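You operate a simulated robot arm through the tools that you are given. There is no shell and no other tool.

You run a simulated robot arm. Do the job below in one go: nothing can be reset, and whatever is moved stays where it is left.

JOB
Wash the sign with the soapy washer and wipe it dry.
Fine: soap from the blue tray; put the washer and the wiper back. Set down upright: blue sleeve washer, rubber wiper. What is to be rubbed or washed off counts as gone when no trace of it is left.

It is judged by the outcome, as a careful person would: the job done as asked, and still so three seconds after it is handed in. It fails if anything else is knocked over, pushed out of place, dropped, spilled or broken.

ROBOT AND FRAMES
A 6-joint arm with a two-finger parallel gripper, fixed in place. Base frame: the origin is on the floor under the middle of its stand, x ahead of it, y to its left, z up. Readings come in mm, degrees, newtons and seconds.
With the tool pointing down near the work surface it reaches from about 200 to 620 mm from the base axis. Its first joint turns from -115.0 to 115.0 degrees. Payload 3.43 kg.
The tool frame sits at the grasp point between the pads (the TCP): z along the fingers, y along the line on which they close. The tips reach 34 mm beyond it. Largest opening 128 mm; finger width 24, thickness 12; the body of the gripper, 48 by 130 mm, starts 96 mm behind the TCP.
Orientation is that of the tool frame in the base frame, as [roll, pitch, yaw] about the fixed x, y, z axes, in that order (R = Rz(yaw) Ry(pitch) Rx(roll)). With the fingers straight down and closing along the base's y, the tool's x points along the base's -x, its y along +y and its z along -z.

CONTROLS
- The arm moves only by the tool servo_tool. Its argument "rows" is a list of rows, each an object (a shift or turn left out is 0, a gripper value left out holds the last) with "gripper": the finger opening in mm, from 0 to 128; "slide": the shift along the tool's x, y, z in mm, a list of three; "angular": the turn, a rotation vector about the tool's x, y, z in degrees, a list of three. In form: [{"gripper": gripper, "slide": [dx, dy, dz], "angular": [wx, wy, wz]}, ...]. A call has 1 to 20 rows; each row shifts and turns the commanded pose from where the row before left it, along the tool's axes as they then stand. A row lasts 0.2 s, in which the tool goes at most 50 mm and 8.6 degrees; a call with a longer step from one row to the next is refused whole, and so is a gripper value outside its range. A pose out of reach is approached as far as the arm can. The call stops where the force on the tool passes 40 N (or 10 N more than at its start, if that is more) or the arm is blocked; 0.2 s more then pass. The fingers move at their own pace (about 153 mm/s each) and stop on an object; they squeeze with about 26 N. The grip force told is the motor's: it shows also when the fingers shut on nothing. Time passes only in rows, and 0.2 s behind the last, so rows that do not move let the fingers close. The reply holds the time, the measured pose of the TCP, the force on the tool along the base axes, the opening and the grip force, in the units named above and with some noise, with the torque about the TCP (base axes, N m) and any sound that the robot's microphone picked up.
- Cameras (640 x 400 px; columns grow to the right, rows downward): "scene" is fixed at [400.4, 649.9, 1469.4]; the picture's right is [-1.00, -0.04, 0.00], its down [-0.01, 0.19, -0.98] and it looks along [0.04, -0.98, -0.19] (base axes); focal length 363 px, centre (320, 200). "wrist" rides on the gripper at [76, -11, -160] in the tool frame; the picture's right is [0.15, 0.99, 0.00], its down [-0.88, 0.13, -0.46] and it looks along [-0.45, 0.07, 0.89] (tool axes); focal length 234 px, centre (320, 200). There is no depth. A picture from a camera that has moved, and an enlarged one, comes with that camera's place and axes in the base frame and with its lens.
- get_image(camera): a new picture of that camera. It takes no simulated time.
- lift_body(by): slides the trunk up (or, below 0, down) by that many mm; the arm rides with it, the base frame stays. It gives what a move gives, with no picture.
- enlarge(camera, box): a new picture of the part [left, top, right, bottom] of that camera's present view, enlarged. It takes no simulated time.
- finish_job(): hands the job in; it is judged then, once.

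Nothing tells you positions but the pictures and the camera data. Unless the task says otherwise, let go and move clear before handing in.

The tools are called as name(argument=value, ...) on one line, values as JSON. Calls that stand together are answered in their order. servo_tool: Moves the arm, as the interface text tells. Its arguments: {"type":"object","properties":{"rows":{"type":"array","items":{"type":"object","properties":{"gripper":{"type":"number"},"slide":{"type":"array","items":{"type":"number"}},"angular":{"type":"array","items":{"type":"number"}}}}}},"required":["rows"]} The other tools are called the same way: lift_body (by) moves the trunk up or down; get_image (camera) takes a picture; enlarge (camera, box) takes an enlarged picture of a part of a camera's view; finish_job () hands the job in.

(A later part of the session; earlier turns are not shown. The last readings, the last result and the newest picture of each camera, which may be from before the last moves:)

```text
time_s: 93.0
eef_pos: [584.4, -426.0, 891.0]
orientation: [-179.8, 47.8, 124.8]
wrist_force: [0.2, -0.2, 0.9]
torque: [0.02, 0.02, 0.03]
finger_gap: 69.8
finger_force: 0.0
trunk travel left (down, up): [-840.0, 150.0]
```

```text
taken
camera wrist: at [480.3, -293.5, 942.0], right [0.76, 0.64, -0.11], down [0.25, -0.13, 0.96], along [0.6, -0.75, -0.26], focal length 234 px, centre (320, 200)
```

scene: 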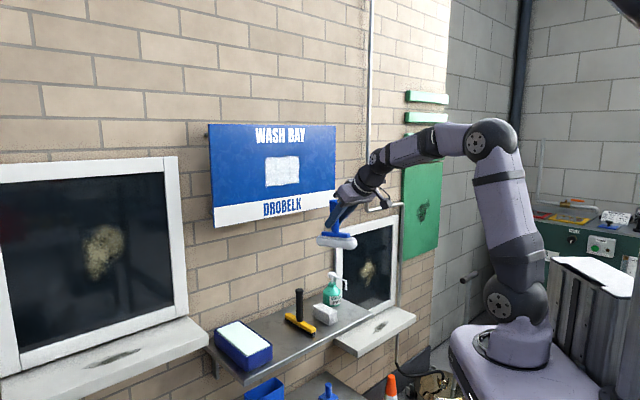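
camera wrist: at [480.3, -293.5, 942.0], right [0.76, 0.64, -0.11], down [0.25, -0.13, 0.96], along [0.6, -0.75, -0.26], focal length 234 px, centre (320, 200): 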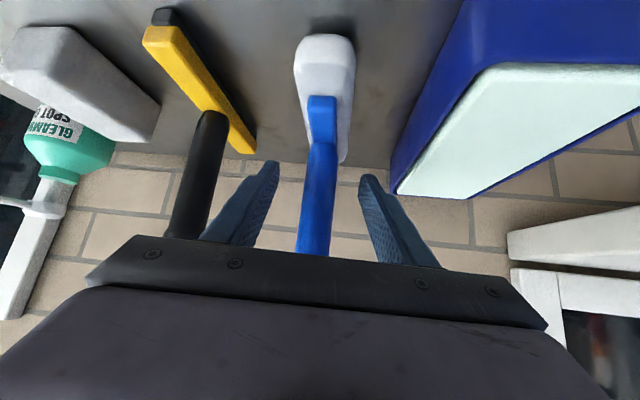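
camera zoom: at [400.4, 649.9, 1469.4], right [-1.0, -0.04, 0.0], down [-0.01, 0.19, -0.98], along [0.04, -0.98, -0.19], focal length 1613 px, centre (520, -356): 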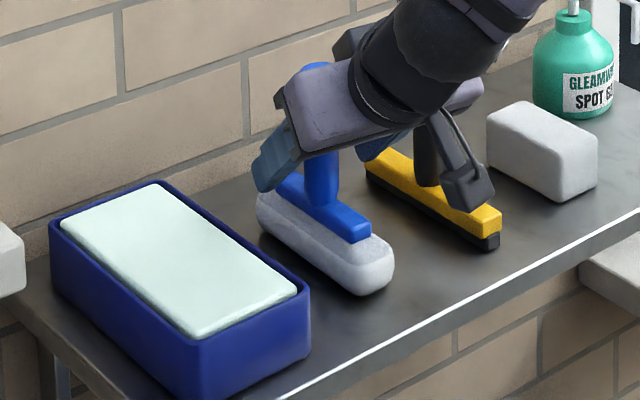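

servo_tool(rows=[{"slide": [0, 0, -30]}, {"slide": [0, 0, -35]}, {"slide": [0, 0, -40]}, {"slide": [0, 0, -40]}, {}])

get_image(camera="scene")

enlarge(camera="scene", box=[205, 280, 345, 380])

```text
time_s: 94.2
eef_pos: [525.4, -337.8, 987.3]
orientation: [-179.9, 47.9, 124.7]
wrist_force: [0.3, -0.3, -1.1]
torque: [0.03, 0.0, -0.01]
finger_gap: 69.9
finger_force: 0.1
trunk travel left (down, up): [-840.0, 150.0]
```

```text
taken
```

scene: 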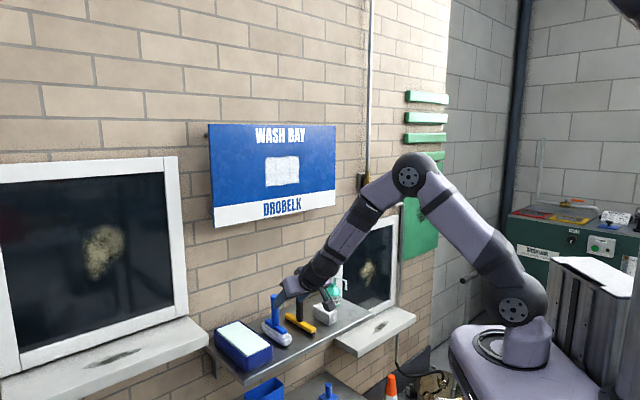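

```text
4.00 times, centred on (275, 330) of scene
camera zoom: at [400.4, 649.9, 1469.4], right [-1.0, -0.04, 0.0], down [-0.01, 0.19, -0.98], along [0.04, -0.98, -0.19], focal length 1452 px, centre (500, -320)
```

zoom: 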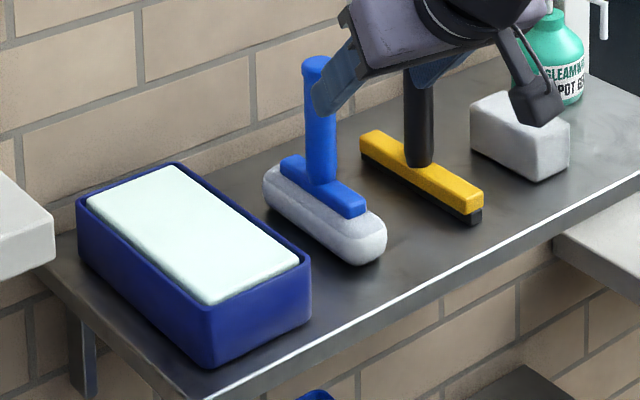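

The washer stands back in its place. Next is the wiper: I'll square the tool up again and move in front of its black handle (p≈718, q≈12).

servo_tool(rows=[{"slide": [-7, 0, -20], "angular": [-3.8, 0, -3.45]}, {"slide": [0, -30, 0], "angular": [-3.8, 0, -3.45]}, {"slide": [0, -30, 0], "angular": [0, 3.4, 0]}, {"slide": [0, -30, 0]}, {"slide": [0, -28, 0]}, {}])

get_image(camera="wrist")

enlarge(camera="scene", box=[205, 280, 345, 380])

```text
time_s: 95.7
eef_pos: [456.6, -378.2, 1001.6]
orientation: [-179.3, 44.4, 135.0]
wrist_force: [0.9, 0.7, 0.4]
torque: [0.05, -0.01, 0.0]
finger_gap: 69.9
finger_force: 0.0
out of reach, approached as far as the arm can: row 4, 5
trunk travel left (down, up): [-840.0, 150.0]
```

```text
taken
camera wrist: at [334.7, -269.0, 1063.9], right [0.63, 0.77, -0.11], down [0.32, -0.13, 0.94], along [0.71, -0.63, -0.32], focal length 234 px, centre (320, 200)
```

wrist: 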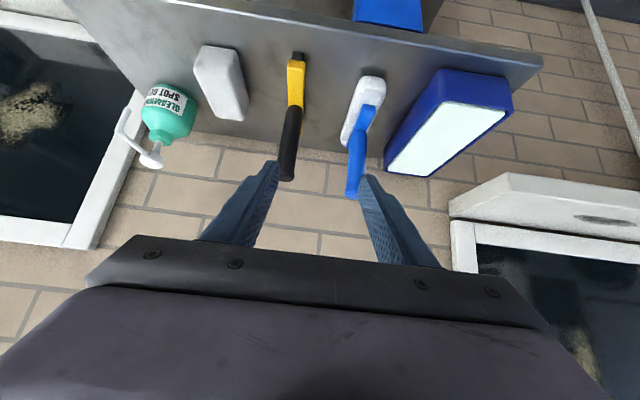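

```text
4.00 times, centred on (275, 330) of scene
camera zoom: at [400.4, 649.9, 1469.4], right [-1.0, -0.04, 0.0], down [-0.01, 0.19, -0.98], along [0.04, -0.98, -0.19], focal length 1452 px, centre (500, -320)
```

zoom: 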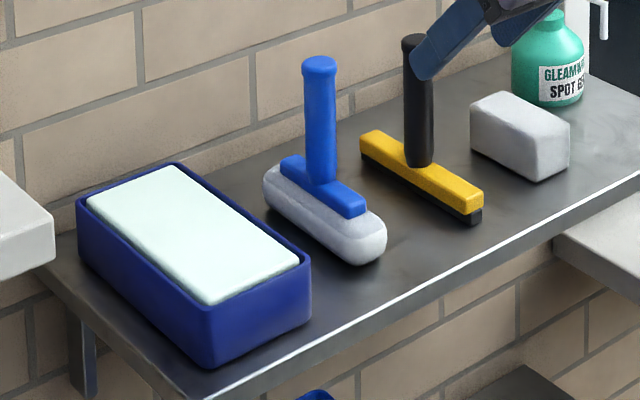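

The wrist is near its aligned singularity here. I'll rise, lower the trunk another 150 mm so the forearm lies flatter, and approach the wiper from there.

servo_tool(rows=[{"slide": [-23.7, 0, -32.8]}, {"slide": [-23.7, 0, -32.8]}, {"slide": [-23.7, 0, -32.8]}, {"slide": [-23.7, 0, -32.8]}, {"slide": [-23.7, 0, -32.8]}, {}])

lift_body(by=-150)

get_image(camera="scene")

```text
time_s: 97.0
eef_pos: [432.3, -361.8, 1198.2]
orientation: [-179.3, 44.5, 135.6]
wrist_force: [0.6, -0.8, -0.2]
torque: [0.01, 0.03, -0.05]
finger_gap: 70.0
finger_force: 0.1
out of reach, approached as far as the arm can: row 1, 2, 3
trunk travel left (down, up): [-840.0, 150.0]
```

```text
time_s: 98.8
eef_pos: [432.4, -361.8, 1047.6]
orientation: [-179.9, 44.6, 135.0]
wrist_force: [-1.1, -0.1, -0.4]
torque: [0.01, 0.01, 0.01]
finger_gap: 69.9
finger_force: 0.1
trunk travel left (down, up): [-690.0, 300.0]
```

```text
taken
```

scene: 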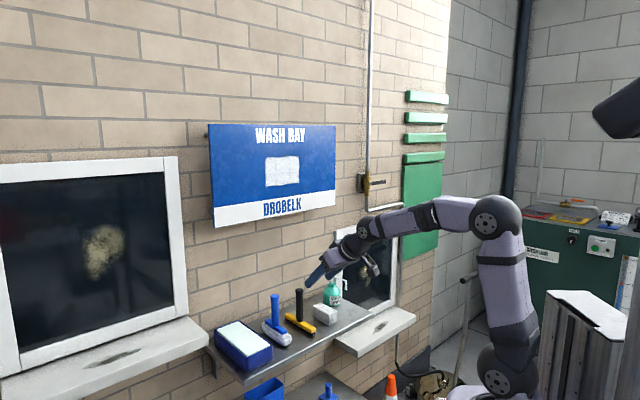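

servo_tool(rows=[{"slide": [0, -18.7, 0]}, {"slide": [0, -18.7, 0]}, {"slide": [2.1, 0, 29.4]}, {"slide": [2.1, 0, 29.4]}, {"slide": [2.1, 0, 29.4]}, {"slide": [2.1, 0, 29.4]}, {}])

get_image(camera="wrist")

enlarge(camera="scene", box=[205, 260, 345, 370])

```text
time_s: 100.4
eef_pos: [459.9, -441.6, 957.3]
orientation: [-179.9, 44.5, 135.0]
wrist_force: [-0.1, -0.1, 1.7]
torque: [-0.01, 0.03, 0.0]
finger_gap: 69.9
finger_force: 0.0
trunk travel left (down, up): [-690.0, 300.0]
```

```text
taken
camera wrist: at [336.7, -332.5, 1018.1], right [0.63, 0.77, -0.1], down [0.31, -0.12, 0.94], along [0.71, -0.62, -0.32], focal length 234 px, centre (320, 200)
```

wrist: 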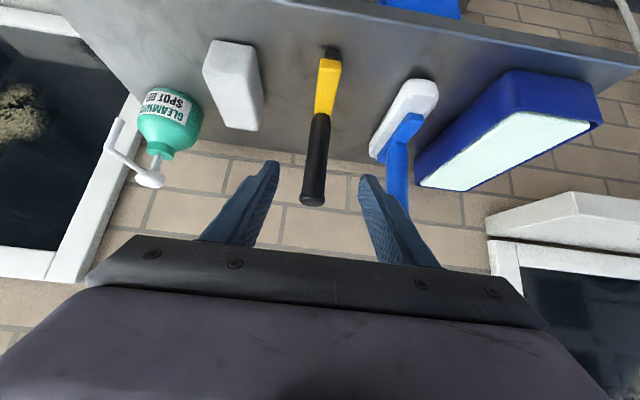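

```text
3.64 times, centred on (275, 315) of scene
camera zoom: at [400.4, 649.9, 1469.4], right [-1.0, -0.04, 0.0], down [-0.01, 0.19, -0.98], along [0.04, -0.98, -0.19], focal length 1320 px, centre (484, -218)
```

zoom: 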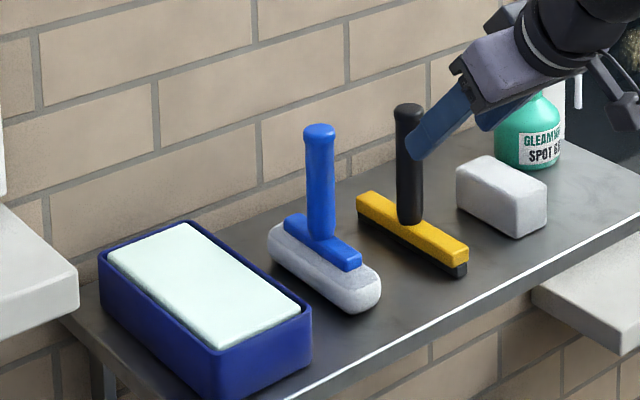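

servo_tool(rows=[{"slide": [-0.5, 0, 28.2]}, {"slide": [-0.5, 0, 28.2]}, {"slide": [-0.5, 0, 28.2]}, {"slide": [-0.5, 0, 28.2]}, {}])

get_image(camera="wrist")

enlarge(camera="scene", box=[225, 270, 345, 360])

```text
time_s: 101.6
eef_pos: [517.3, -500.8, 880.6]
orientation: [-179.8, 44.7, 135.0]
wrist_force: [0.0, -0.9, -0.3]
torque: [0.01, 0.0, -0.02]
finger_gap: 70.2
finger_force: 0.0
trunk travel left (down, up): [-690.0, 300.0]
```

```text
taken
camera wrist: at [393.3, -391.7, 941.5], right [0.63, 0.77, -0.1], down [0.31, -0.12, 0.94], along [0.71, -0.62, -0.32], focal length 234 px, centre (320, 200)
```

wrist: 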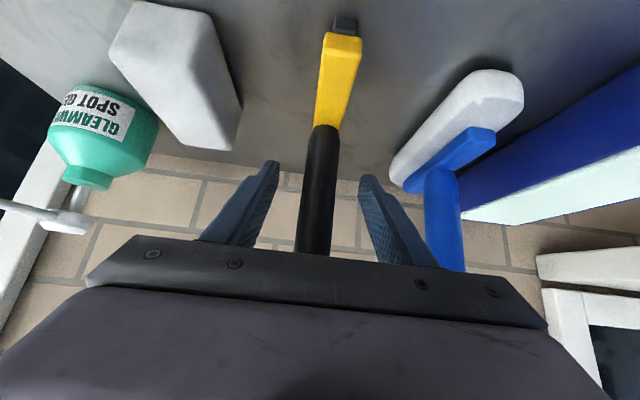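

```text
4.44 times, centred on (285, 315) of scene
camera zoom: at [400.4, 649.9, 1469.4], right [-1.0, -0.04, 0.0], down [-0.01, 0.19, -0.98], along [0.04, -0.98, -0.19], focal length 1613 px, centre (476, -311)
```

zoom: 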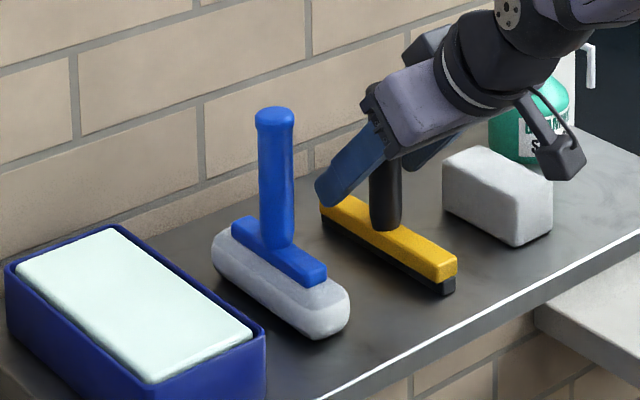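

servo_tool(rows=[{"gripper": 10}, {"gripper": 10}, {"gripper": 10}, {}])

get_image(camera="wrist")

```text
time_s: 102.6
eef_pos: [517.1, -502.0, 878.9]
orientation: [-179.8, 44.5, 135.0]
wrist_force: [0.7, 0.3, -0.5]
torque: [-0.03, -0.05, 0.04]
finger_gap: 27.3
finger_force: 26.2
trunk travel left (down, up): [-690.0, 300.0]
```

```text
taken
camera wrist: at [393.2, -391.6, 941.4], right [0.63, 0.77, -0.1], down [0.31, -0.13, 0.94], along [0.71, -0.62, -0.32], focal length 234 px, centre (320, 200)
```

wrist: 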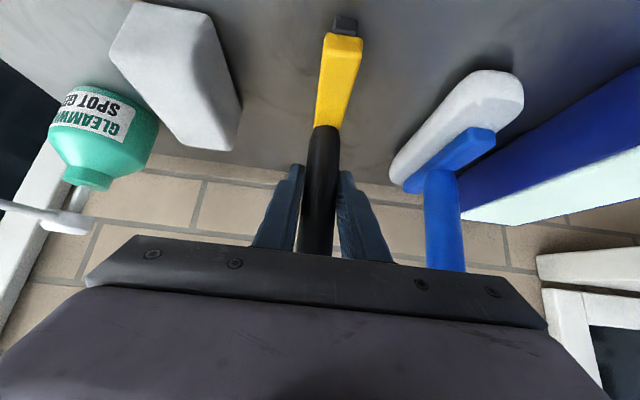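

servo_tool(rows=[{"slide": [-14, 0, -14.3]}, {"slide": [-19.3, 0, -19.6]}, {"slide": [-19.3, 0, -19.6]}, {"slide": [-19.3, 0, -19.6]}, {"slide": [12.3, 0, -28.9]}, {"slide": [12.3, 0, -28.9]}, {"slide": [12.3, 0, -28.9]}, {"slide": [12.3, 0, -28.9]}, {"slide": [12.3, 0, -28.9]}, {"slide": [-21, 0, -21.4]}, {"slide": [-21, 0, -21.4]}, {"slide": [-21, 0, -21.4]}, {"angular": [0, 2.3, 0]}, {}])

get_image(camera="scene")

enlarge(camera="scene", box=[205, 280, 345, 380])

```text
time_s: 105.6
eef_pos: [414.0, -398.0, 1131.1]
orientation: [-179.9, 42.3, 135.1]
wrist_force: [-0.4, -0.2, -1.4]
torque: [-0.01, 0.05, 0.01]
finger_gap: 27.1
finger_force: 26.3
trunk travel left (down, up): [-690.0, 300.0]
```

```text
taken
```

scene: 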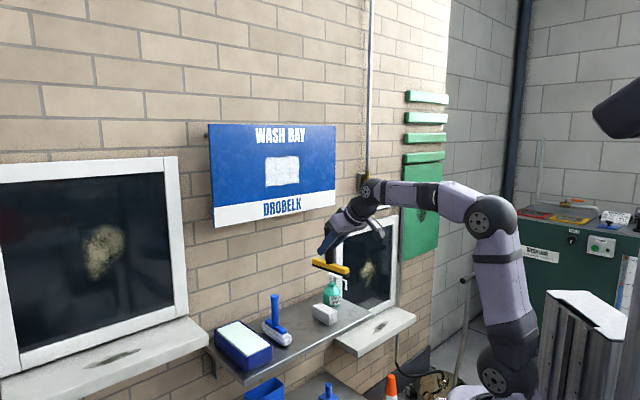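

```text
4.00 times, centred on (275, 330) of scene
camera zoom: at [400.4, 649.9, 1469.4], right [-1.0, -0.04, 0.0], down [-0.01, 0.19, -0.98], along [0.04, -0.98, -0.19], focal length 1452 px, centre (500, -320)
```

zoom: 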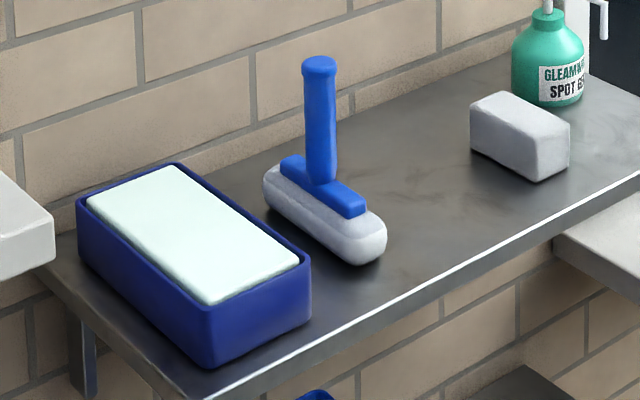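

servo_tool(rows=[{"angular": [0, 0, -8.55]}, {"angular": [0, 0, -8.55]}, {"angular": [0, 0, -8.55]}, {"angular": [0, 0, -8.55]}, {"angular": [0, 0, -8.55]}, {"angular": [0, 0, -8.55]}, {"angular": [0, 0, -8.55]}, {"angular": [0, 0, -8.55]}, {"angular": [0, 0, -8.55]}, {"angular": [0, 0, -8.55]}, {"angular": [0, 0, -8.55]}, {"angular": [0, 0, -8.55]}, {"angular": [0, 0, -8.55]}, {"angular": [0, 0, -8.55]}, {"angular": [0, 0, -8.55]}, {"angular": [0, 0, -8.55]}, {"angular": [0, 0, -8.55]}, {"angular": [0, 0, -8.55]}, {}])

lift_body(by=300)

get_image(camera="scene")

get_image(camera="wrist")

```text
time_s: 109.6
eef_pos: [415.3, -396.9, 1131.2]
orientation: [-158.5, -37.2, -78.5]
wrist_force: [-0.8, 0.8, -2.5]
torque: [0.09, 0.04, 0.0]
finger_gap: 27.3
finger_force: 26.4
trunk travel left (down, up): [-690.0, 300.0]
```

```text
time_s: 112.6
eef_pos: [414.8, -397.1, 1430.9]
orientation: [-158.4, -37.2, -78.5]
wrist_force: [-0.4, -0.4, -2.4]
torque: [0.12, 0.04, -0.02]
finger_gap: 27.2
finger_force: 25.8
trunk travel left (down, up): [-990.0, 0.0]
```

```text
taken
```

scene: 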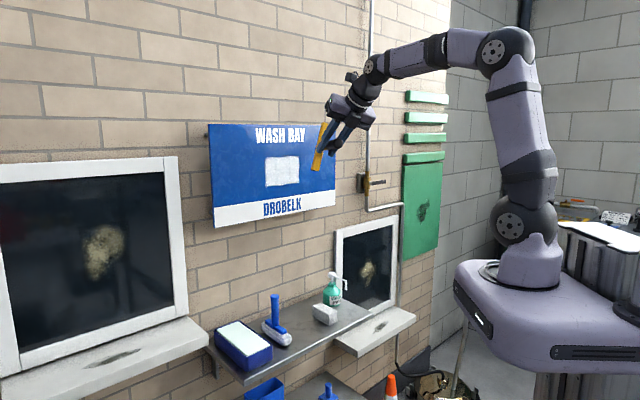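

```text
taken
camera wrist: at [362.7, -375.6, 1598.5], right [-0.83, -0.51, -0.2], down [-0.47, 0.85, -0.23], along [0.29, -0.1, -0.95], focal length 234 px, centre (320, 200)
```

wrist: 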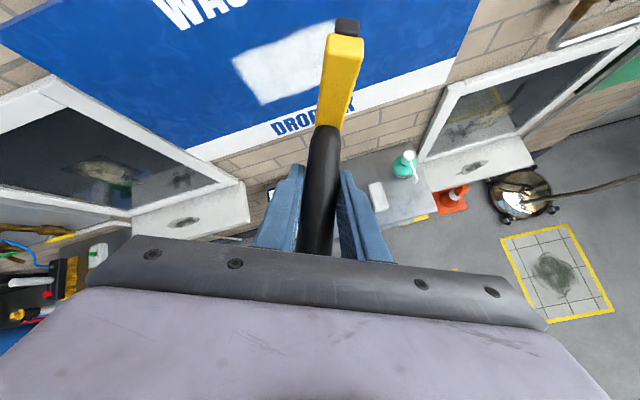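

servo_tool(rows=[{"slide": [-10.7, -22, 22.5]}, {"slide": [-10.7, -22, 22.5]}, {"slide": [-10.7, -22, 22.5]}, {"slide": [-10.7, -22, 22.5]}, {"slide": [-10.7, -22, 22.5]}, {"slide": [13.3, -6.5, 13.4]}, {"slide": [13.3, -6.5, 13.4]}, {}])

enlarge(camera="scene", box=[190, 100, 390, 240])

```text
time_s: 114.4
eef_pos: [582.8, -392.7, 1347.0]
orientation: [-158.3, -37.2, -78.5]
wrist_force: [-0.6, 0.0, -2.4]
torque: [0.12, 0.06, -0.04]
finger_gap: 27.5
finger_force: 26.1
trunk travel left (down, up): [-990.0, 0.0]
```

```text
2.86 times, centred on (290, 170) of scene
camera zoom: at [400.4, 649.9, 1469.4], right [-1.0, -0.04, 0.0], down [-0.01, 0.19, -0.98], along [0.04, -0.98, -0.19], focal length 1037 px, centre (406, 286)
```

zoom: 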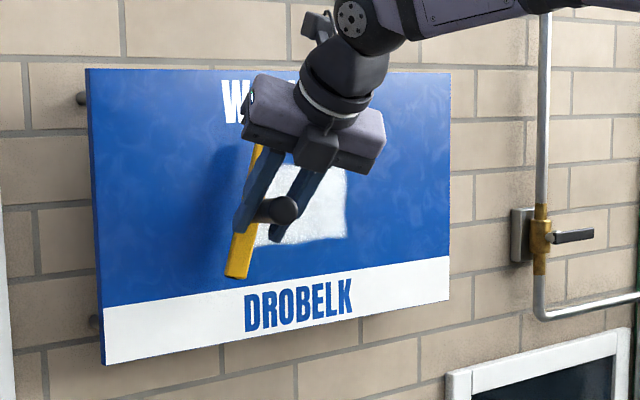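

servo_tool(rows=[{"slide": [2.66, -1.31, 2.69]}, {"slide": [2.66, -1.31, 2.69]}, {"slide": [2.66, -1.31, 2.69]}, {}])

servo_tool(rows=[{"slide": [1.33, -0.65, 1.34]}, {"slide": [1.33, -0.65, 1.34]}, {}])

```text
time_s: 115.4
eef_pos: [592.6, -401.4, 1347.3]
orientation: [-158.4, -37.1, -78.6]
wrist_force: [-0.2, 0.5, -2.7]
torque: [0.12, 0.03, 0.05]
finger_gap: 27.3
finger_force: 26.4
trunk travel left (down, up): [-990.0, 0.0]
```

```text
time_s: 116.2
eef_pos: [594.0, -403.6, 1348.2]
orientation: [-158.5, -37.2, -78.5]
wrist_force: [-0.1, 0.1, -2.6]
torque: [0.11, 0.05, 0.0]
finger_gap: 27.2
finger_force: 25.8
trunk travel left (down, up): [-990.0, 0.0]
```

servo_tool(rows=[{"slide": [1.33, -0.65, 1.34]}, {"slide": [1.33, -0.65, 1.34]}, {}])

enlarge(camera="scene", box=[210, 130, 330, 220])

```text
time_s: 117.0
eef_pos: [597.4, -406.5, 1348.2]
orientation: [-158.4, -37.1, -78.4]
wrist_force: [0.6, -0.6, -2.0]
torque: [0.12, 0.07, 0.04]
finger_gap: 27.3
finger_force: 26.3
trunk travel left (down, up): [-990.0, 0.0]
```

```text
4.44 times, centred on (270, 175) of scene
camera zoom: at [400.4, 649.9, 1469.4], right [-1.0, -0.04, 0.0], down [-0.01, 0.19, -0.98], along [0.04, -0.98, -0.19], focal length 1613 px, centre (542, 311)
```

zoom: 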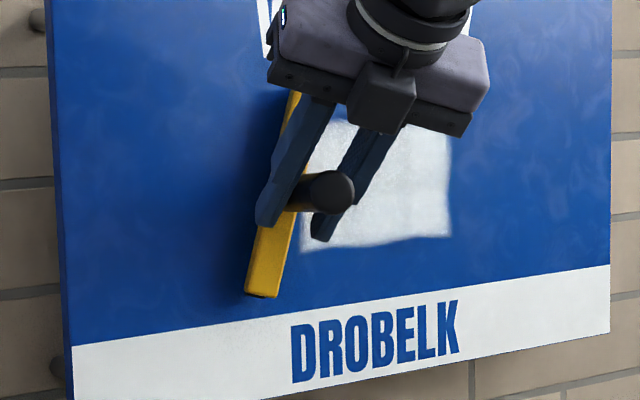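

servo_tool(rows=[{"slide": [1.33, -0.65, 1.34]}, {"slide": [1.33, -0.65, 1.34]}, {}])

```text
time_s: 117.8
eef_pos: [599.5, -406.2, 1348.0]
orientation: [-158.5, -37.0, -78.5]
wrist_force: [-4.0, 7.9, -4.1]
torque: [-0.2, -0.24, -0.24]
finger_gap: 27.4
finger_force: 25.9
trunk travel left (down, up): [-990.0, 0.0]
```

Blade contact with about 9 N. I'll sweep it across the soap film.

servo_tool(rows=[{"slide": [4.6, 8.9, 0.2]}, {"slide": [4.6, 8.9, 0.2]}, {"slide": [4.6, 8.9, 0.2]}, {"slide": [4.6, 8.9, 0.2]}, {"slide": [4.6, 8.9, 0.2]}, {"slide": [4.6, 8.9, 0.2]}, {"slide": [4.6, 8.9, 0.2]}, {"slide": [4.6, 8.9, 0.2]}, {"slide": [4.6, 8.9, 0.2]}, {"slide": [4.6, 8.9, 0.2]}, {"slide": [4.6, 8.9, 0.2]}])

enlarge(camera="scene", box=[210, 110, 370, 230])

get_image(camera="wrist")

```text
time_s: 120.2
eef_pos: [523.6, -487.5, 1348.8]
orientation: [-158.4, -37.3, -78.5]
wrist_force: [-2.2, 9.6, -1.5]
torque: [-0.52, -0.1, 0.38]
finger_gap: 26.8
finger_force: 26.3
trunk travel left (down, up): [-990.0, 0.0]
```

```text
3.33 times, centred on (290, 170) of scene
camera zoom: at [400.4, 649.9, 1469.4], right [-1.0, -0.04, 0.0], down [-0.01, 0.19, -0.98], along [0.04, -0.98, -0.19], focal length 1210 px, centre (420, 300)
```

zoom: 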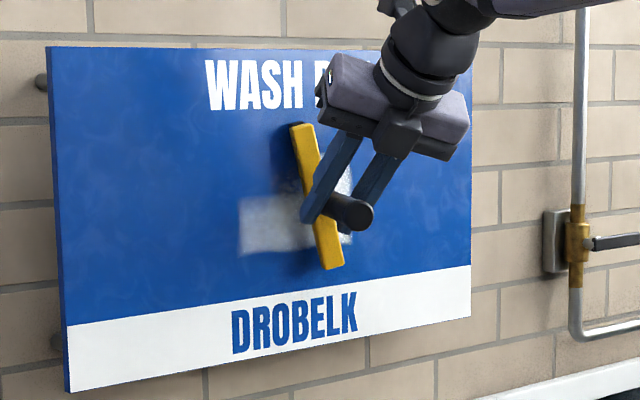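

```text
taken
camera wrist: at [471.3, -466.4, 1516.7], right [-0.83, -0.51, -0.2], down [-0.47, 0.85, -0.23], along [0.29, -0.1, -0.95], focal length 234 px, centre (320, 200)
```

wrist: 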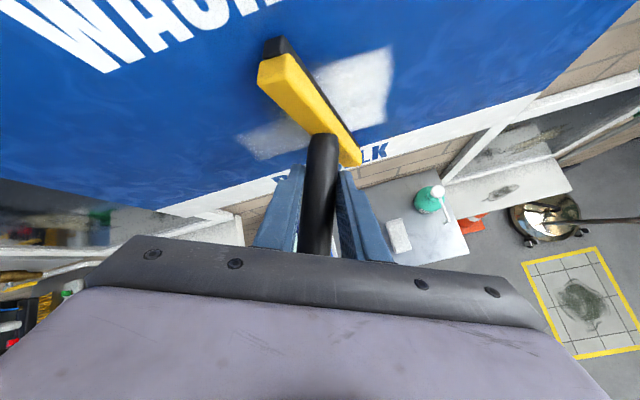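

The wiper twisted in the grip because pushing it toward -q is unstable. I'll lift off, go to the -q side, and drag it toward +q so it trails and realigns itself.

servo_tool(rows=[{"slide": [-13.3, 6.5, -13.4]}, {"slide": [8.85, 17.9, 0]}, {"slide": [8.85, 17.9, 0]}, {"slide": [8.85, 17.9, 0]}, {"slide": [8.85, 17.9, 0]}, {}])

enlarge(camera="scene", box=[210, 110, 370, 230])

get_image(camera="wrist")

```text
time_s: 121.6
eef_pos: [452.3, -531.3, 1347.3]
orientation: [-158.4, -37.2, -78.4]
wrist_force: [-0.2, 0.8, -1.3]
torque: [0.07, 0.06, 0.0]
finger_gap: 26.8
finger_force: 25.9
trunk travel left (down, up): [-990.0, 0.0]
```

```text
3.33 times, centred on (290, 170) of scene
camera zoom: at [400.4, 649.9, 1469.4], right [-1.0, -0.04, 0.0], down [-0.01, 0.19, -0.98], along [0.04, -0.98, -0.19], focal length 1210 px, centre (420, 300)
```

zoom: 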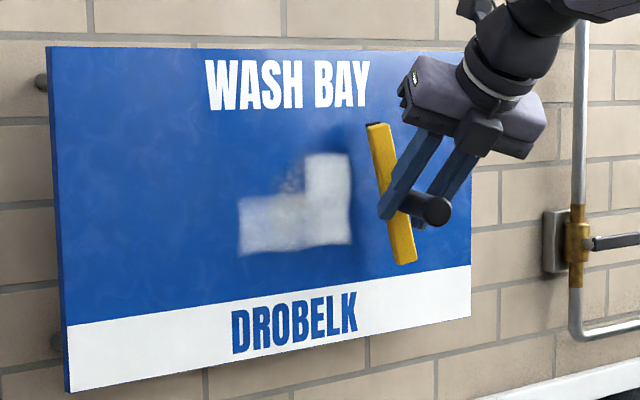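

```text
taken
camera wrist: at [400.7, -509.8, 1515.5], right [-0.83, -0.51, -0.2], down [-0.47, 0.85, -0.23], along [0.29, -0.1, -0.95], focal length 234 px, centre (320, 200)
```

wrist: 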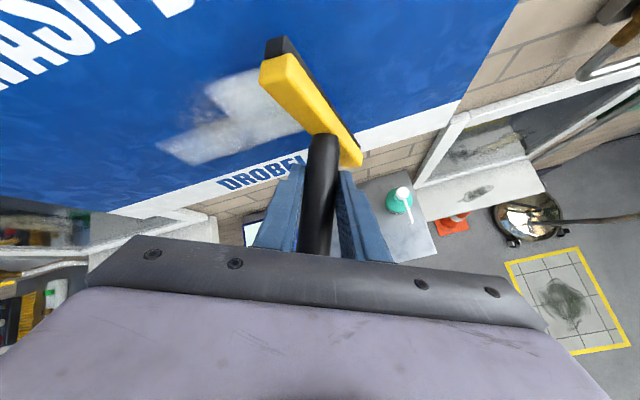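

servo_tool(rows=[{"slide": [2.66, -1.31, 2.69]}, {"slide": [1.33, -0.65, 1.34]}, {"slide": [1.33, -0.65, 1.34]}, {}])

servo_tool(rows=[{"slide": [1.33, -0.65, 1.34]}, {"slide": [1.33, -0.65, 1.34]}, {}])

```text
time_s: 122.6
eef_pos: [459.2, -537.3, 1347.4]
orientation: [-158.4, -37.2, -78.5]
wrist_force: [0.2, 0.7, -2.4]
torque: [0.06, 0.05, -0.01]
finger_gap: 26.6
finger_force: 26.0
trunk travel left (down, up): [-990.0, 0.0]
```

```text
time_s: 123.4
eef_pos: [463.1, -539.9, 1348.5]
orientation: [-158.5, -37.2, -78.5]
wrist_force: [-0.4, -0.1, -2.2]
torque: [0.06, 0.03, 0.01]
finger_gap: 26.8
finger_force: 25.9
trunk travel left (down, up): [-990.0, 0.0]
```

servo_tool(rows=[{"slide": [1.33, -0.65, 1.34]}, {"slide": [1.33, -0.65, 1.34]}, {}])

servo_tool(rows=[{"slide": [1.33, -0.65, 1.34]}, {"slide": [0.66, -0.33, 0.67]}, {}])

```text
time_s: 124.2
eef_pos: [464.8, -542.5, 1347.8]
orientation: [-158.5, -37.2, -78.4]
wrist_force: [0.2, 0.4, -1.7]
torque: [0.08, 0.05, 0.0]
finger_gap: 26.5
finger_force: 25.9
trunk travel left (down, up): [-990.0, 0.0]
```

```text
time_s: 125.0
eef_pos: [467.2, -543.0, 1347.6]
orientation: [-158.3, -37.1, -78.5]
wrist_force: [-3.9, 2.5, -2.8]
torque: [-0.06, -0.11, -0.04]
finger_gap: 26.7
finger_force: 25.9
trunk travel left (down, up): [-990.0, 0.0]
```

servo_tool(rows=[{"slide": [0.66, -0.33, 0.67]}, {"slide": [-4.4, -9.0, 0]}, {"slide": [-4.4, -9.0, 0]}, {"slide": [-4.4, -9.0, 0]}, {"slide": [-4.4, -9.0, 0]}, {"slide": [-4.4, -9.0, 0]}, {"slide": [-4.4, -9.0, 0]}])

enlarge(camera="scene", box=[210, 110, 370, 230])

get_image(camera="wrist")

```text
time_s: 126.6
eef_pos: [510.4, -504.0, 1348.9]
orientation: [-158.4, -37.2, -78.5]
wrist_force: [-1.7, 0.6, -2.7]
torque: [0.02, -0.11, -0.1]
finger_gap: 26.6
finger_force: 25.7
trunk travel left (down, up): [-990.0, 0.0]
```

```text
3.33 times, centred on (290, 170) of scene
camera zoom: at [400.4, 649.9, 1469.4], right [-1.0, -0.04, 0.0], down [-0.01, 0.19, -0.98], along [0.04, -0.98, -0.19], focal length 1210 px, centre (420, 300)
```

zoom: 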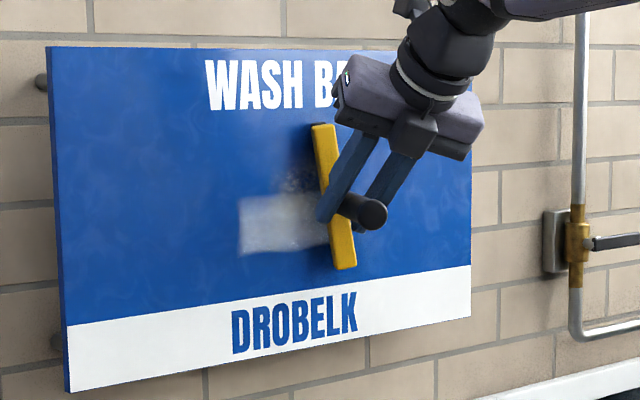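

```text
taken
camera wrist: at [458.3, -482.1, 1515.9], right [-0.83, -0.51, -0.2], down [-0.47, 0.85, -0.23], along [0.29, -0.1, -0.95], focal length 234 px, centre (320, 200)
```

wrist: 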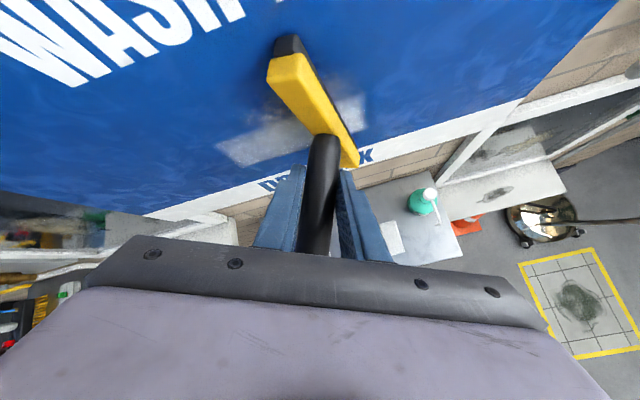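

servo_tool(rows=[{"slide": [1.33, -0.65, 1.34]}, {"slide": [-3.1, -9.7, 1.34]}, {"slide": [-3.7, -9.3, 0.7]}, {"slide": [-4.4, -9.0, 0]}, {"slide": [-4.4, -9.0, 0]}])

enlarge(camera="scene", box=[210, 110, 370, 230])

get_image(camera="wrist")

```text
time_s: 127.8
eef_pos: [539.9, -477.3, 1350.0]
orientation: [-158.2, -37.2, -78.6]
wrist_force: [-13.0, 2.8, -3.0]
torque: [0.08, 0.07, -0.71]
finger_gap: 27.2
finger_force: 25.7
trunk travel left (down, up): [-990.0, 0.0]
```

```text
3.33 times, centred on (290, 170) of scene
camera zoom: at [400.4, 649.9, 1469.4], right [-1.0, -0.04, 0.0], down [-0.01, 0.19, -0.98], along [0.04, -0.98, -0.19], focal length 1210 px, centre (420, 300)
```

zoom: 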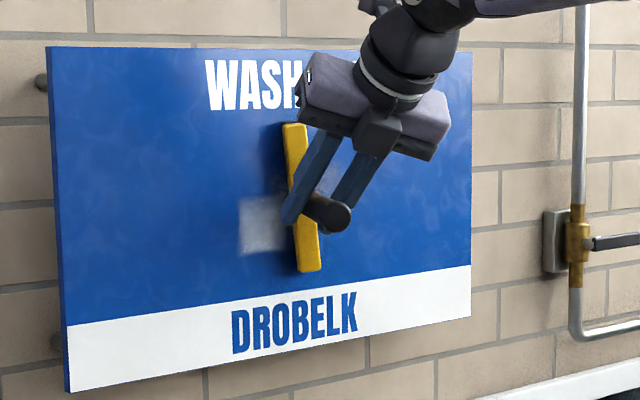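

```text
taken
camera wrist: at [487.8, -456.0, 1517.6], right [-0.83, -0.51, -0.2], down [-0.47, 0.85, -0.23], along [0.29, -0.1, -0.95], focal length 234 px, centre (320, 200)
```

wrist: 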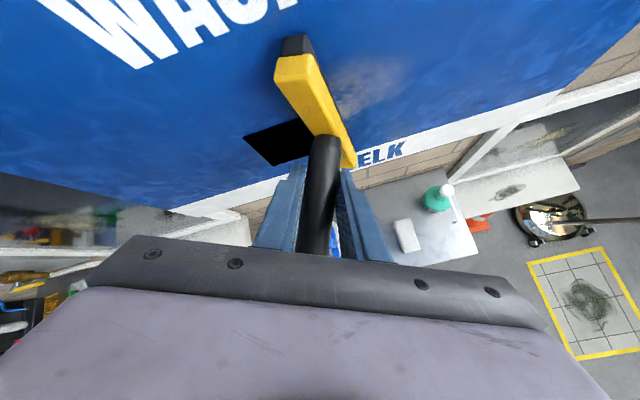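

servo_tool(rows=[{"slide": [-4.5, -8.95, -0.1]}, {"slide": [-4.5, -8.95, -0.1]}, {"slide": [-4.5, -8.95, -0.1]}, {"slide": [-4.5, -8.95, -0.1]}, {"slide": [-4.5, -8.95, -0.1]}, {"slide": [-4.5, -8.95, -0.1]}, {"slide": [-4.5, -8.95, -0.1]}, {"slide": [-4.5, -8.95, -0.1]}, {"slide": [-4.5, -8.95, -0.1]}])

enlarge(camera="scene", box=[210, 110, 370, 230])

get_image(camera="wrist")

```text
time_s: 129.8
eef_pos: [605.5, -412.4, 1349.0]
orientation: [-158.3, -37.2, -78.7]
wrist_force: [-6.1, 2.2, -3.2]
torque: [0.09, 0.08, -0.35]
finger_gap: 26.7
finger_force: 25.8
trunk travel left (down, up): [-990.0, 0.0]
```

```text
3.33 times, centred on (290, 170) of scene
camera zoom: at [400.4, 649.9, 1469.4], right [-1.0, -0.04, 0.0], down [-0.01, 0.19, -0.98], along [0.04, -0.98, -0.19], focal length 1210 px, centre (420, 300)
```

zoom: 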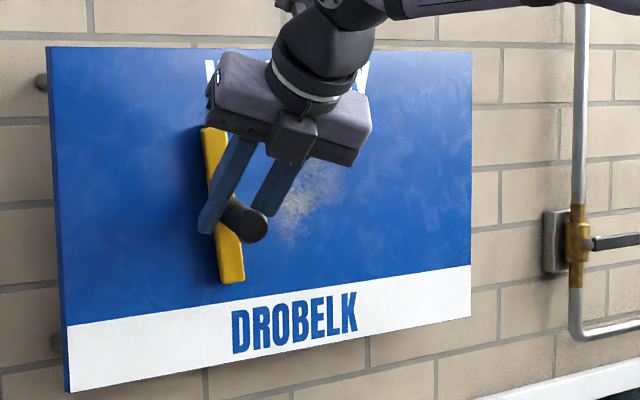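

```text
taken
camera wrist: at [552.3, -391.6, 1517.2], right [-0.83, -0.51, -0.2], down [-0.47, 0.85, -0.23], along [0.29, -0.1, -0.95], focal length 234 px, centre (320, 200)
```

wrist: 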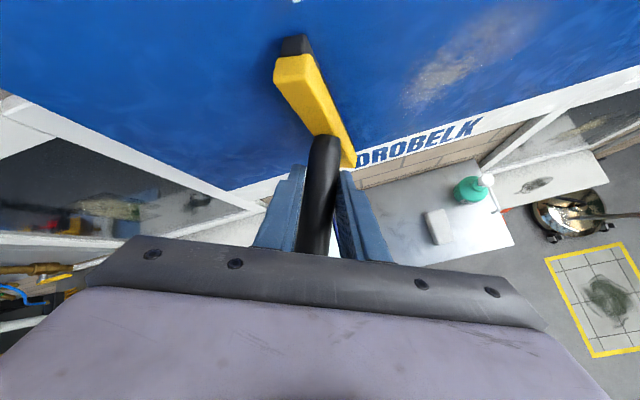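

The film wiped off fully on the dragging pass, but some of the stain is still there, so it needs more rubbing with the soapy washer. I'll back off, check the sign, and return the wiper to its place first.

servo_tool(rows=[{"slide": [-13.3, 6.5, -13.4]}, {"slide": [-26.6, 13.1, -26.9]}, {"slide": [-26.6, 13.1, -26.9]}, {"slide": [-26.6, 13.1, -26.9]}, {}])

enlarge(camera="scene", box=[210, 110, 370, 230])

get_image(camera="wrist")

```text
time_s: 131.0
eef_pos: [507.7, -319.2, 1348.7]
orientation: [-158.5, -37.0, -78.5]
wrist_force: [-0.2, -1.1, -2.2]
torque: [0.09, 0.05, 0.02]
finger_gap: 26.4
finger_force: 26.7
trunk travel left (down, up): [-990.0, 0.0]
```

```text
3.33 times, centred on (290, 170) of scene
camera zoom: at [400.4, 649.9, 1469.4], right [-1.0, -0.04, 0.0], down [-0.01, 0.19, -0.98], along [0.04, -0.98, -0.19], focal length 1210 px, centre (420, 300)
```

zoom: 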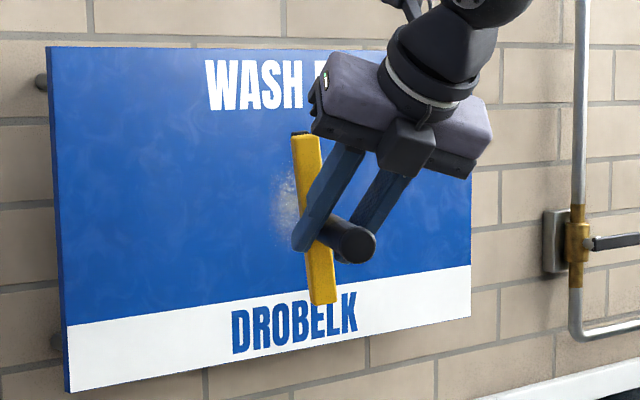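

```text
taken
camera wrist: at [455.0, -296.7, 1515.6], right [-0.83, -0.51, -0.2], down [-0.47, 0.85, -0.23], along [0.29, -0.1, -0.95], focal length 234 px, centre (320, 200)
```

wrist: 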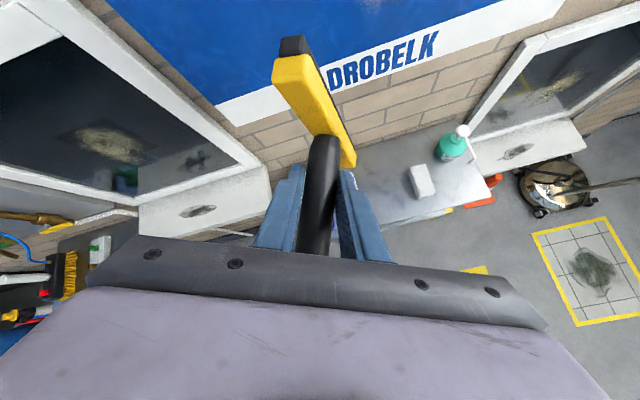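

servo_tool(rows=[{"slide": [18.1, 36.8, -0.1]}, {"slide": [18.1, 36.8, -0.1]}, {"slide": [18.1, 36.8, -0.1]}, {"slide": [24, -12, -29.6]}, {"slide": [24, -12, -29.6]}, {}])

lift_body(by=-300)

enlarge(camera="scene", box=[200, 110, 360, 230])

servo_tool(rows=[{"angular": [0, 0, 8.55]}, {"angular": [0, 0, 8.55]}, {"angular": [0, 0, 8.55]}, {"angular": [0, 0, 8.55]}, {"angular": [0, 0, 8.55]}, {"angular": [0, 0, 8.55]}, {"angular": [0, 0, 8.55]}, {"angular": [0, 0, 8.55]}, {"angular": [0, 0, 8.55]}, {"angular": [0, 0, 8.55]}, {"angular": [0, 0, 8.55]}, {"angular": [0, 0, 8.55]}, {"angular": [0, 0, 8.55]}, {"angular": [0, 0, 8.55]}, {"angular": [0, 0, 8.55]}, {"angular": [0, 0, 8.55]}, {"angular": [0, 0, 8.55]}, {"angular": [0, 0, 8.55]}, {}])

get_image(camera="wrist")

get_image(camera="scene")

```text
time_s: 132.4
eef_pos: [419.6, -400.8, 1428.8]
orientation: [-158.4, -37.0, -78.6]
wrist_force: [-0.4, 0.7, -2.0]
torque: [0.05, 0.05, -0.01]
finger_gap: 26.5
finger_force: 25.9
trunk travel left (down, up): [-990.0, 0.0]
```

```text
time_s: 135.4
eef_pos: [418.5, -401.2, 1131.0]
orientation: [-158.5, -37.2, -78.5]
wrist_force: [-0.6, 0.0, -1.9]
torque: [0.05, 0.04, 0.0]
finger_gap: 26.8
finger_force: 26.3
trunk travel left (down, up): [-690.0, 300.0]
```

```text
3.33 times, centred on (280, 170) of scene
camera zoom: at [400.4, 649.9, 1469.4], right [-1.0, -0.04, 0.0], down [-0.01, 0.19, -0.98], along [0.04, -0.98, -0.19], focal length 1210 px, centre (453, 300)
```

zoom: 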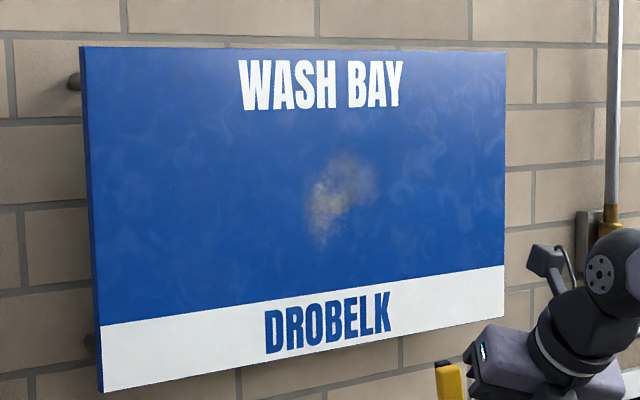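

```text
time_s: 139.4
eef_pos: [419.2, -401.9, 1128.5]
orientation: [180.0, 42.2, 134.8]
wrist_force: [0.4, 0.1, -2.0]
torque: [0.01, -0.02, 0.03]
finger_gap: 26.8
finger_force: 26.1
trunk travel left (down, up): [-690.0, 300.0]
```

```text
taken
camera wrist: at [296.9, -293.4, 1196.8], right [0.63, 0.77, -0.1], down [0.34, -0.15, 0.93], along [0.7, -0.61, -0.36], focal length 234 px, centre (320, 200)
```

wrist: 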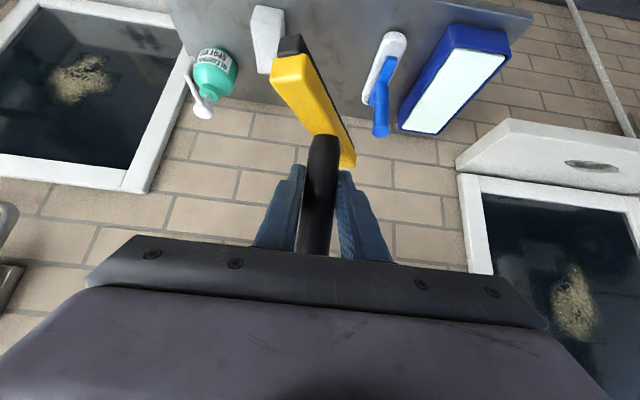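

```text
taken
```

scene: 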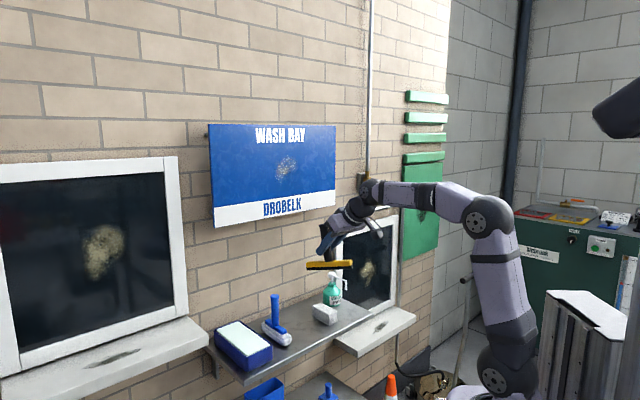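

servo_tool(rows=[{"angular": [0, -2.3, 0]}, {"angular": [4.4, 0, 4.46]}, {"angular": [4.4, 0, 4.46]}, {"angular": [4.4, 0, 4.46]}, {"angular": [4.4, 0, 4.46]}, {}])

enlarge(camera="scene", box=[280, 180, 400, 300])

get_image(camera="wrist")

```text
time_s: 140.8
eef_pos: [418.8, -400.3, 1129.2]
orientation: [-179.8, 44.6, 109.8]
wrist_force: [-0.1, 0.5, -2.1]
torque: [0.0, 0.01, 0.0]
finger_gap: 26.5
finger_force: 25.2
trunk travel left (down, up): [-690.0, 300.0]
```

```text
3.33 times, centred on (340, 240) of scene
camera zoom: at [400.4, 649.9, 1469.4], right [-1.0, -0.04, 0.0], down [-0.01, 0.19, -0.98], along [0.04, -0.98, -0.19], focal length 1210 px, centre (253, 67)
```

zoom: 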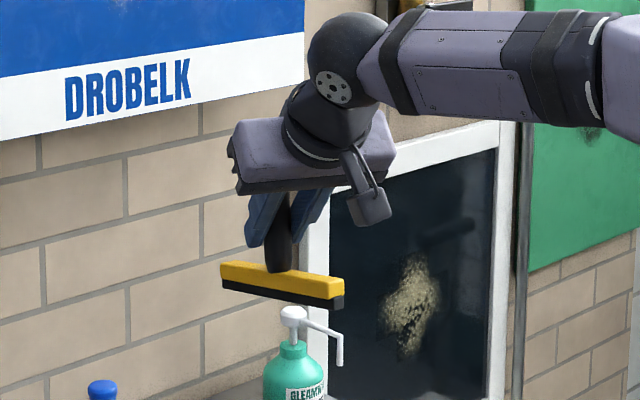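

```text
taken
camera wrist: at [353.8, -248.8, 1189.7], right [0.9, 0.43, -0.11], down [0.23, -0.24, 0.94], along [0.38, -0.87, -0.32], focal length 234 px, centre (320, 200)
```

wrist: 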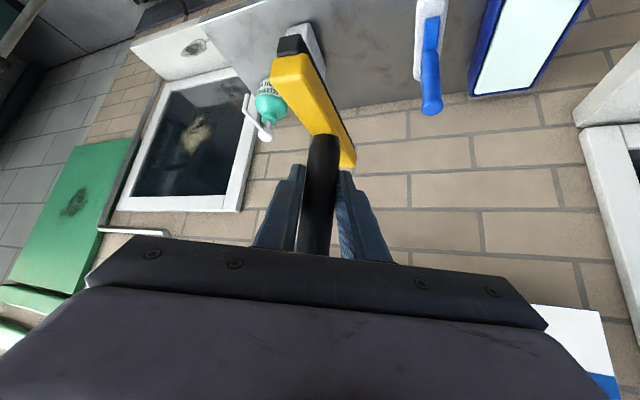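

enlarge(camera="scene", box=[310, 215, 360, 275])

```text
6.67 times, centred on (335, 245) of scene
camera zoom: at [400.4, 649.9, 1469.4], right [-1.0, -0.04, 0.0], down [-0.01, 0.19, -0.98], along [0.04, -0.98, -0.19], focal length 2420 px, centre (220, -100)
```

zoom: 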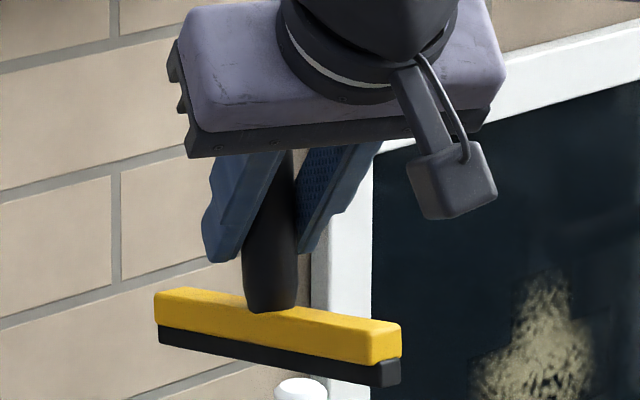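

enlarge(camera="wrist", box=[220, 10, 440, 270])

```text
1.54 times, centred on (330, 140) of wrist
camera zoom: at [353.8, -248.8, 1189.7], right [0.9, 0.43, -0.11], down [0.23, -0.24, 0.94], along [0.38, -0.87, -0.32], focal length 360 px, centre (305, 292)
```

zoom: 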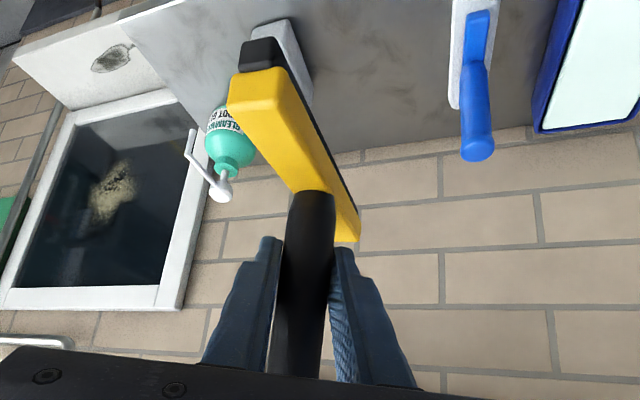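

servo_tool(rows=[{"angular": [0, -7, 0]}, {}])

enlarge(camera="scene", box=[310, 215, 360, 275])

enlarge(camera="wrist", box=[220, 10, 440, 270])

```text
time_s: 141.4
eef_pos: [419.7, -401.5, 1130.3]
orientation: [-179.8, 51.6, 109.9]
wrist_force: [-0.5, -0.4, -2.2]
torque: [0.02, 0.03, 0.01]
finger_gap: 26.6
finger_force: 26.2
trunk travel left (down, up): [-690.0, 300.0]
```

```text
6.67 times, centred on (335, 245) of scene
camera zoom: at [400.4, 649.9, 1469.4], right [-1.0, -0.04, 0.0], down [-0.01, 0.19, -0.98], along [0.04, -0.98, -0.19], focal length 2420 px, centre (220, -100)
```

zoom: 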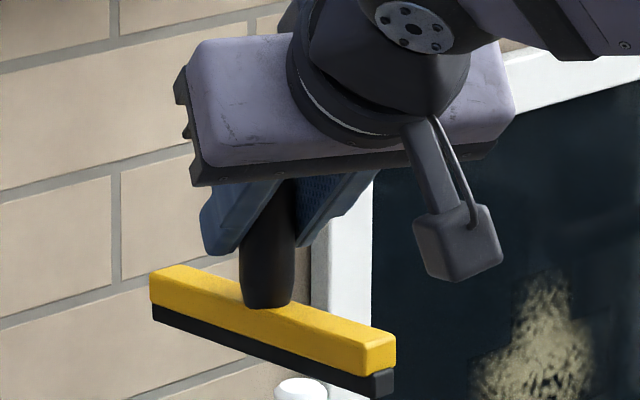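

```text
1.54 times, centred on (330, 140) of wrist
camera zoom: at [351.6, -243.3, 1169.3], right [0.9, 0.42, -0.12], down [0.19, -0.13, 0.97], along [0.39, -0.9, -0.2], focal length 360 px, centre (305, 292)
```

zoom: 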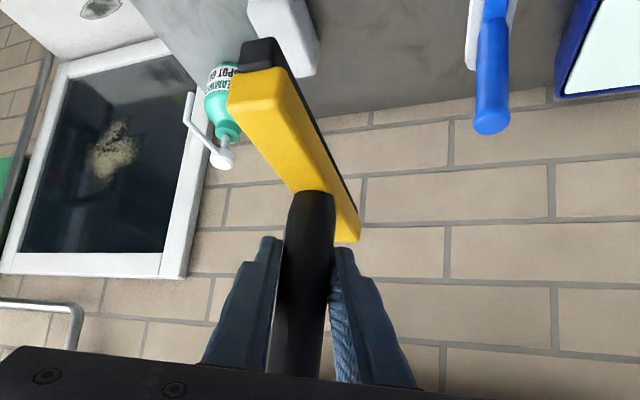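

servo_tool(rows=[{"slide": [4.5, 11.5, 36.2]}, {"slide": [4.5, 11.5, 36.2]}, {"slide": [4.5, 11.5, 36.2]}, {"slide": [4.5, 11.5, 36.2]}, {"slide": [4.5, 11.5, 36.2]}, {}])

enlarge(camera="scene", box=[225, 260, 345, 350])

get_image(camera="wrist")

```text
time_s: 142.8
eef_pos: [514.3, -503.4, 998.7]
orientation: [-179.8, 51.5, 110.0]
wrist_force: [-0.8, 0.0, -2.5]
torque: [0.02, 0.03, -0.05]
finger_gap: 26.8
finger_force: 26.0
trunk travel left (down, up): [-690.0, 300.0]
```

```text
4.44 times, centred on (285, 305) of scene
camera zoom: at [400.4, 649.9, 1469.4], right [-1.0, -0.04, 0.0], down [-0.01, 0.19, -0.98], along [0.04, -0.98, -0.19], focal length 1613 px, centre (476, -267)
```

zoom: 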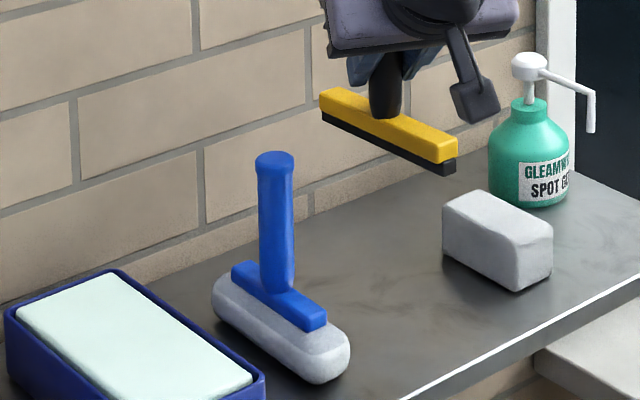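

```text
taken
camera wrist: at [446.2, -345.4, 1039.2], right [0.9, 0.42, -0.12], down [0.19, -0.13, 0.97], along [0.39, -0.9, -0.2], focal length 234 px, centre (320, 200)
```

wrist: 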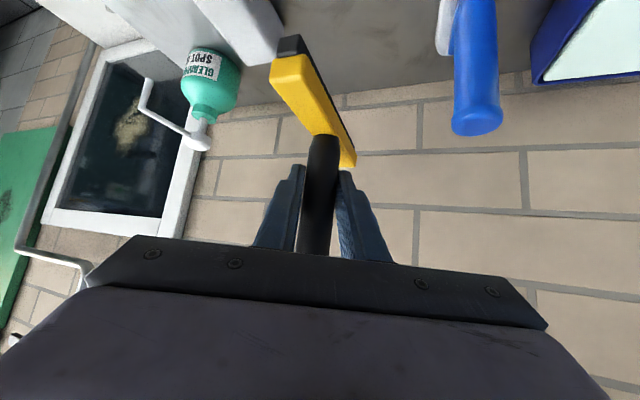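

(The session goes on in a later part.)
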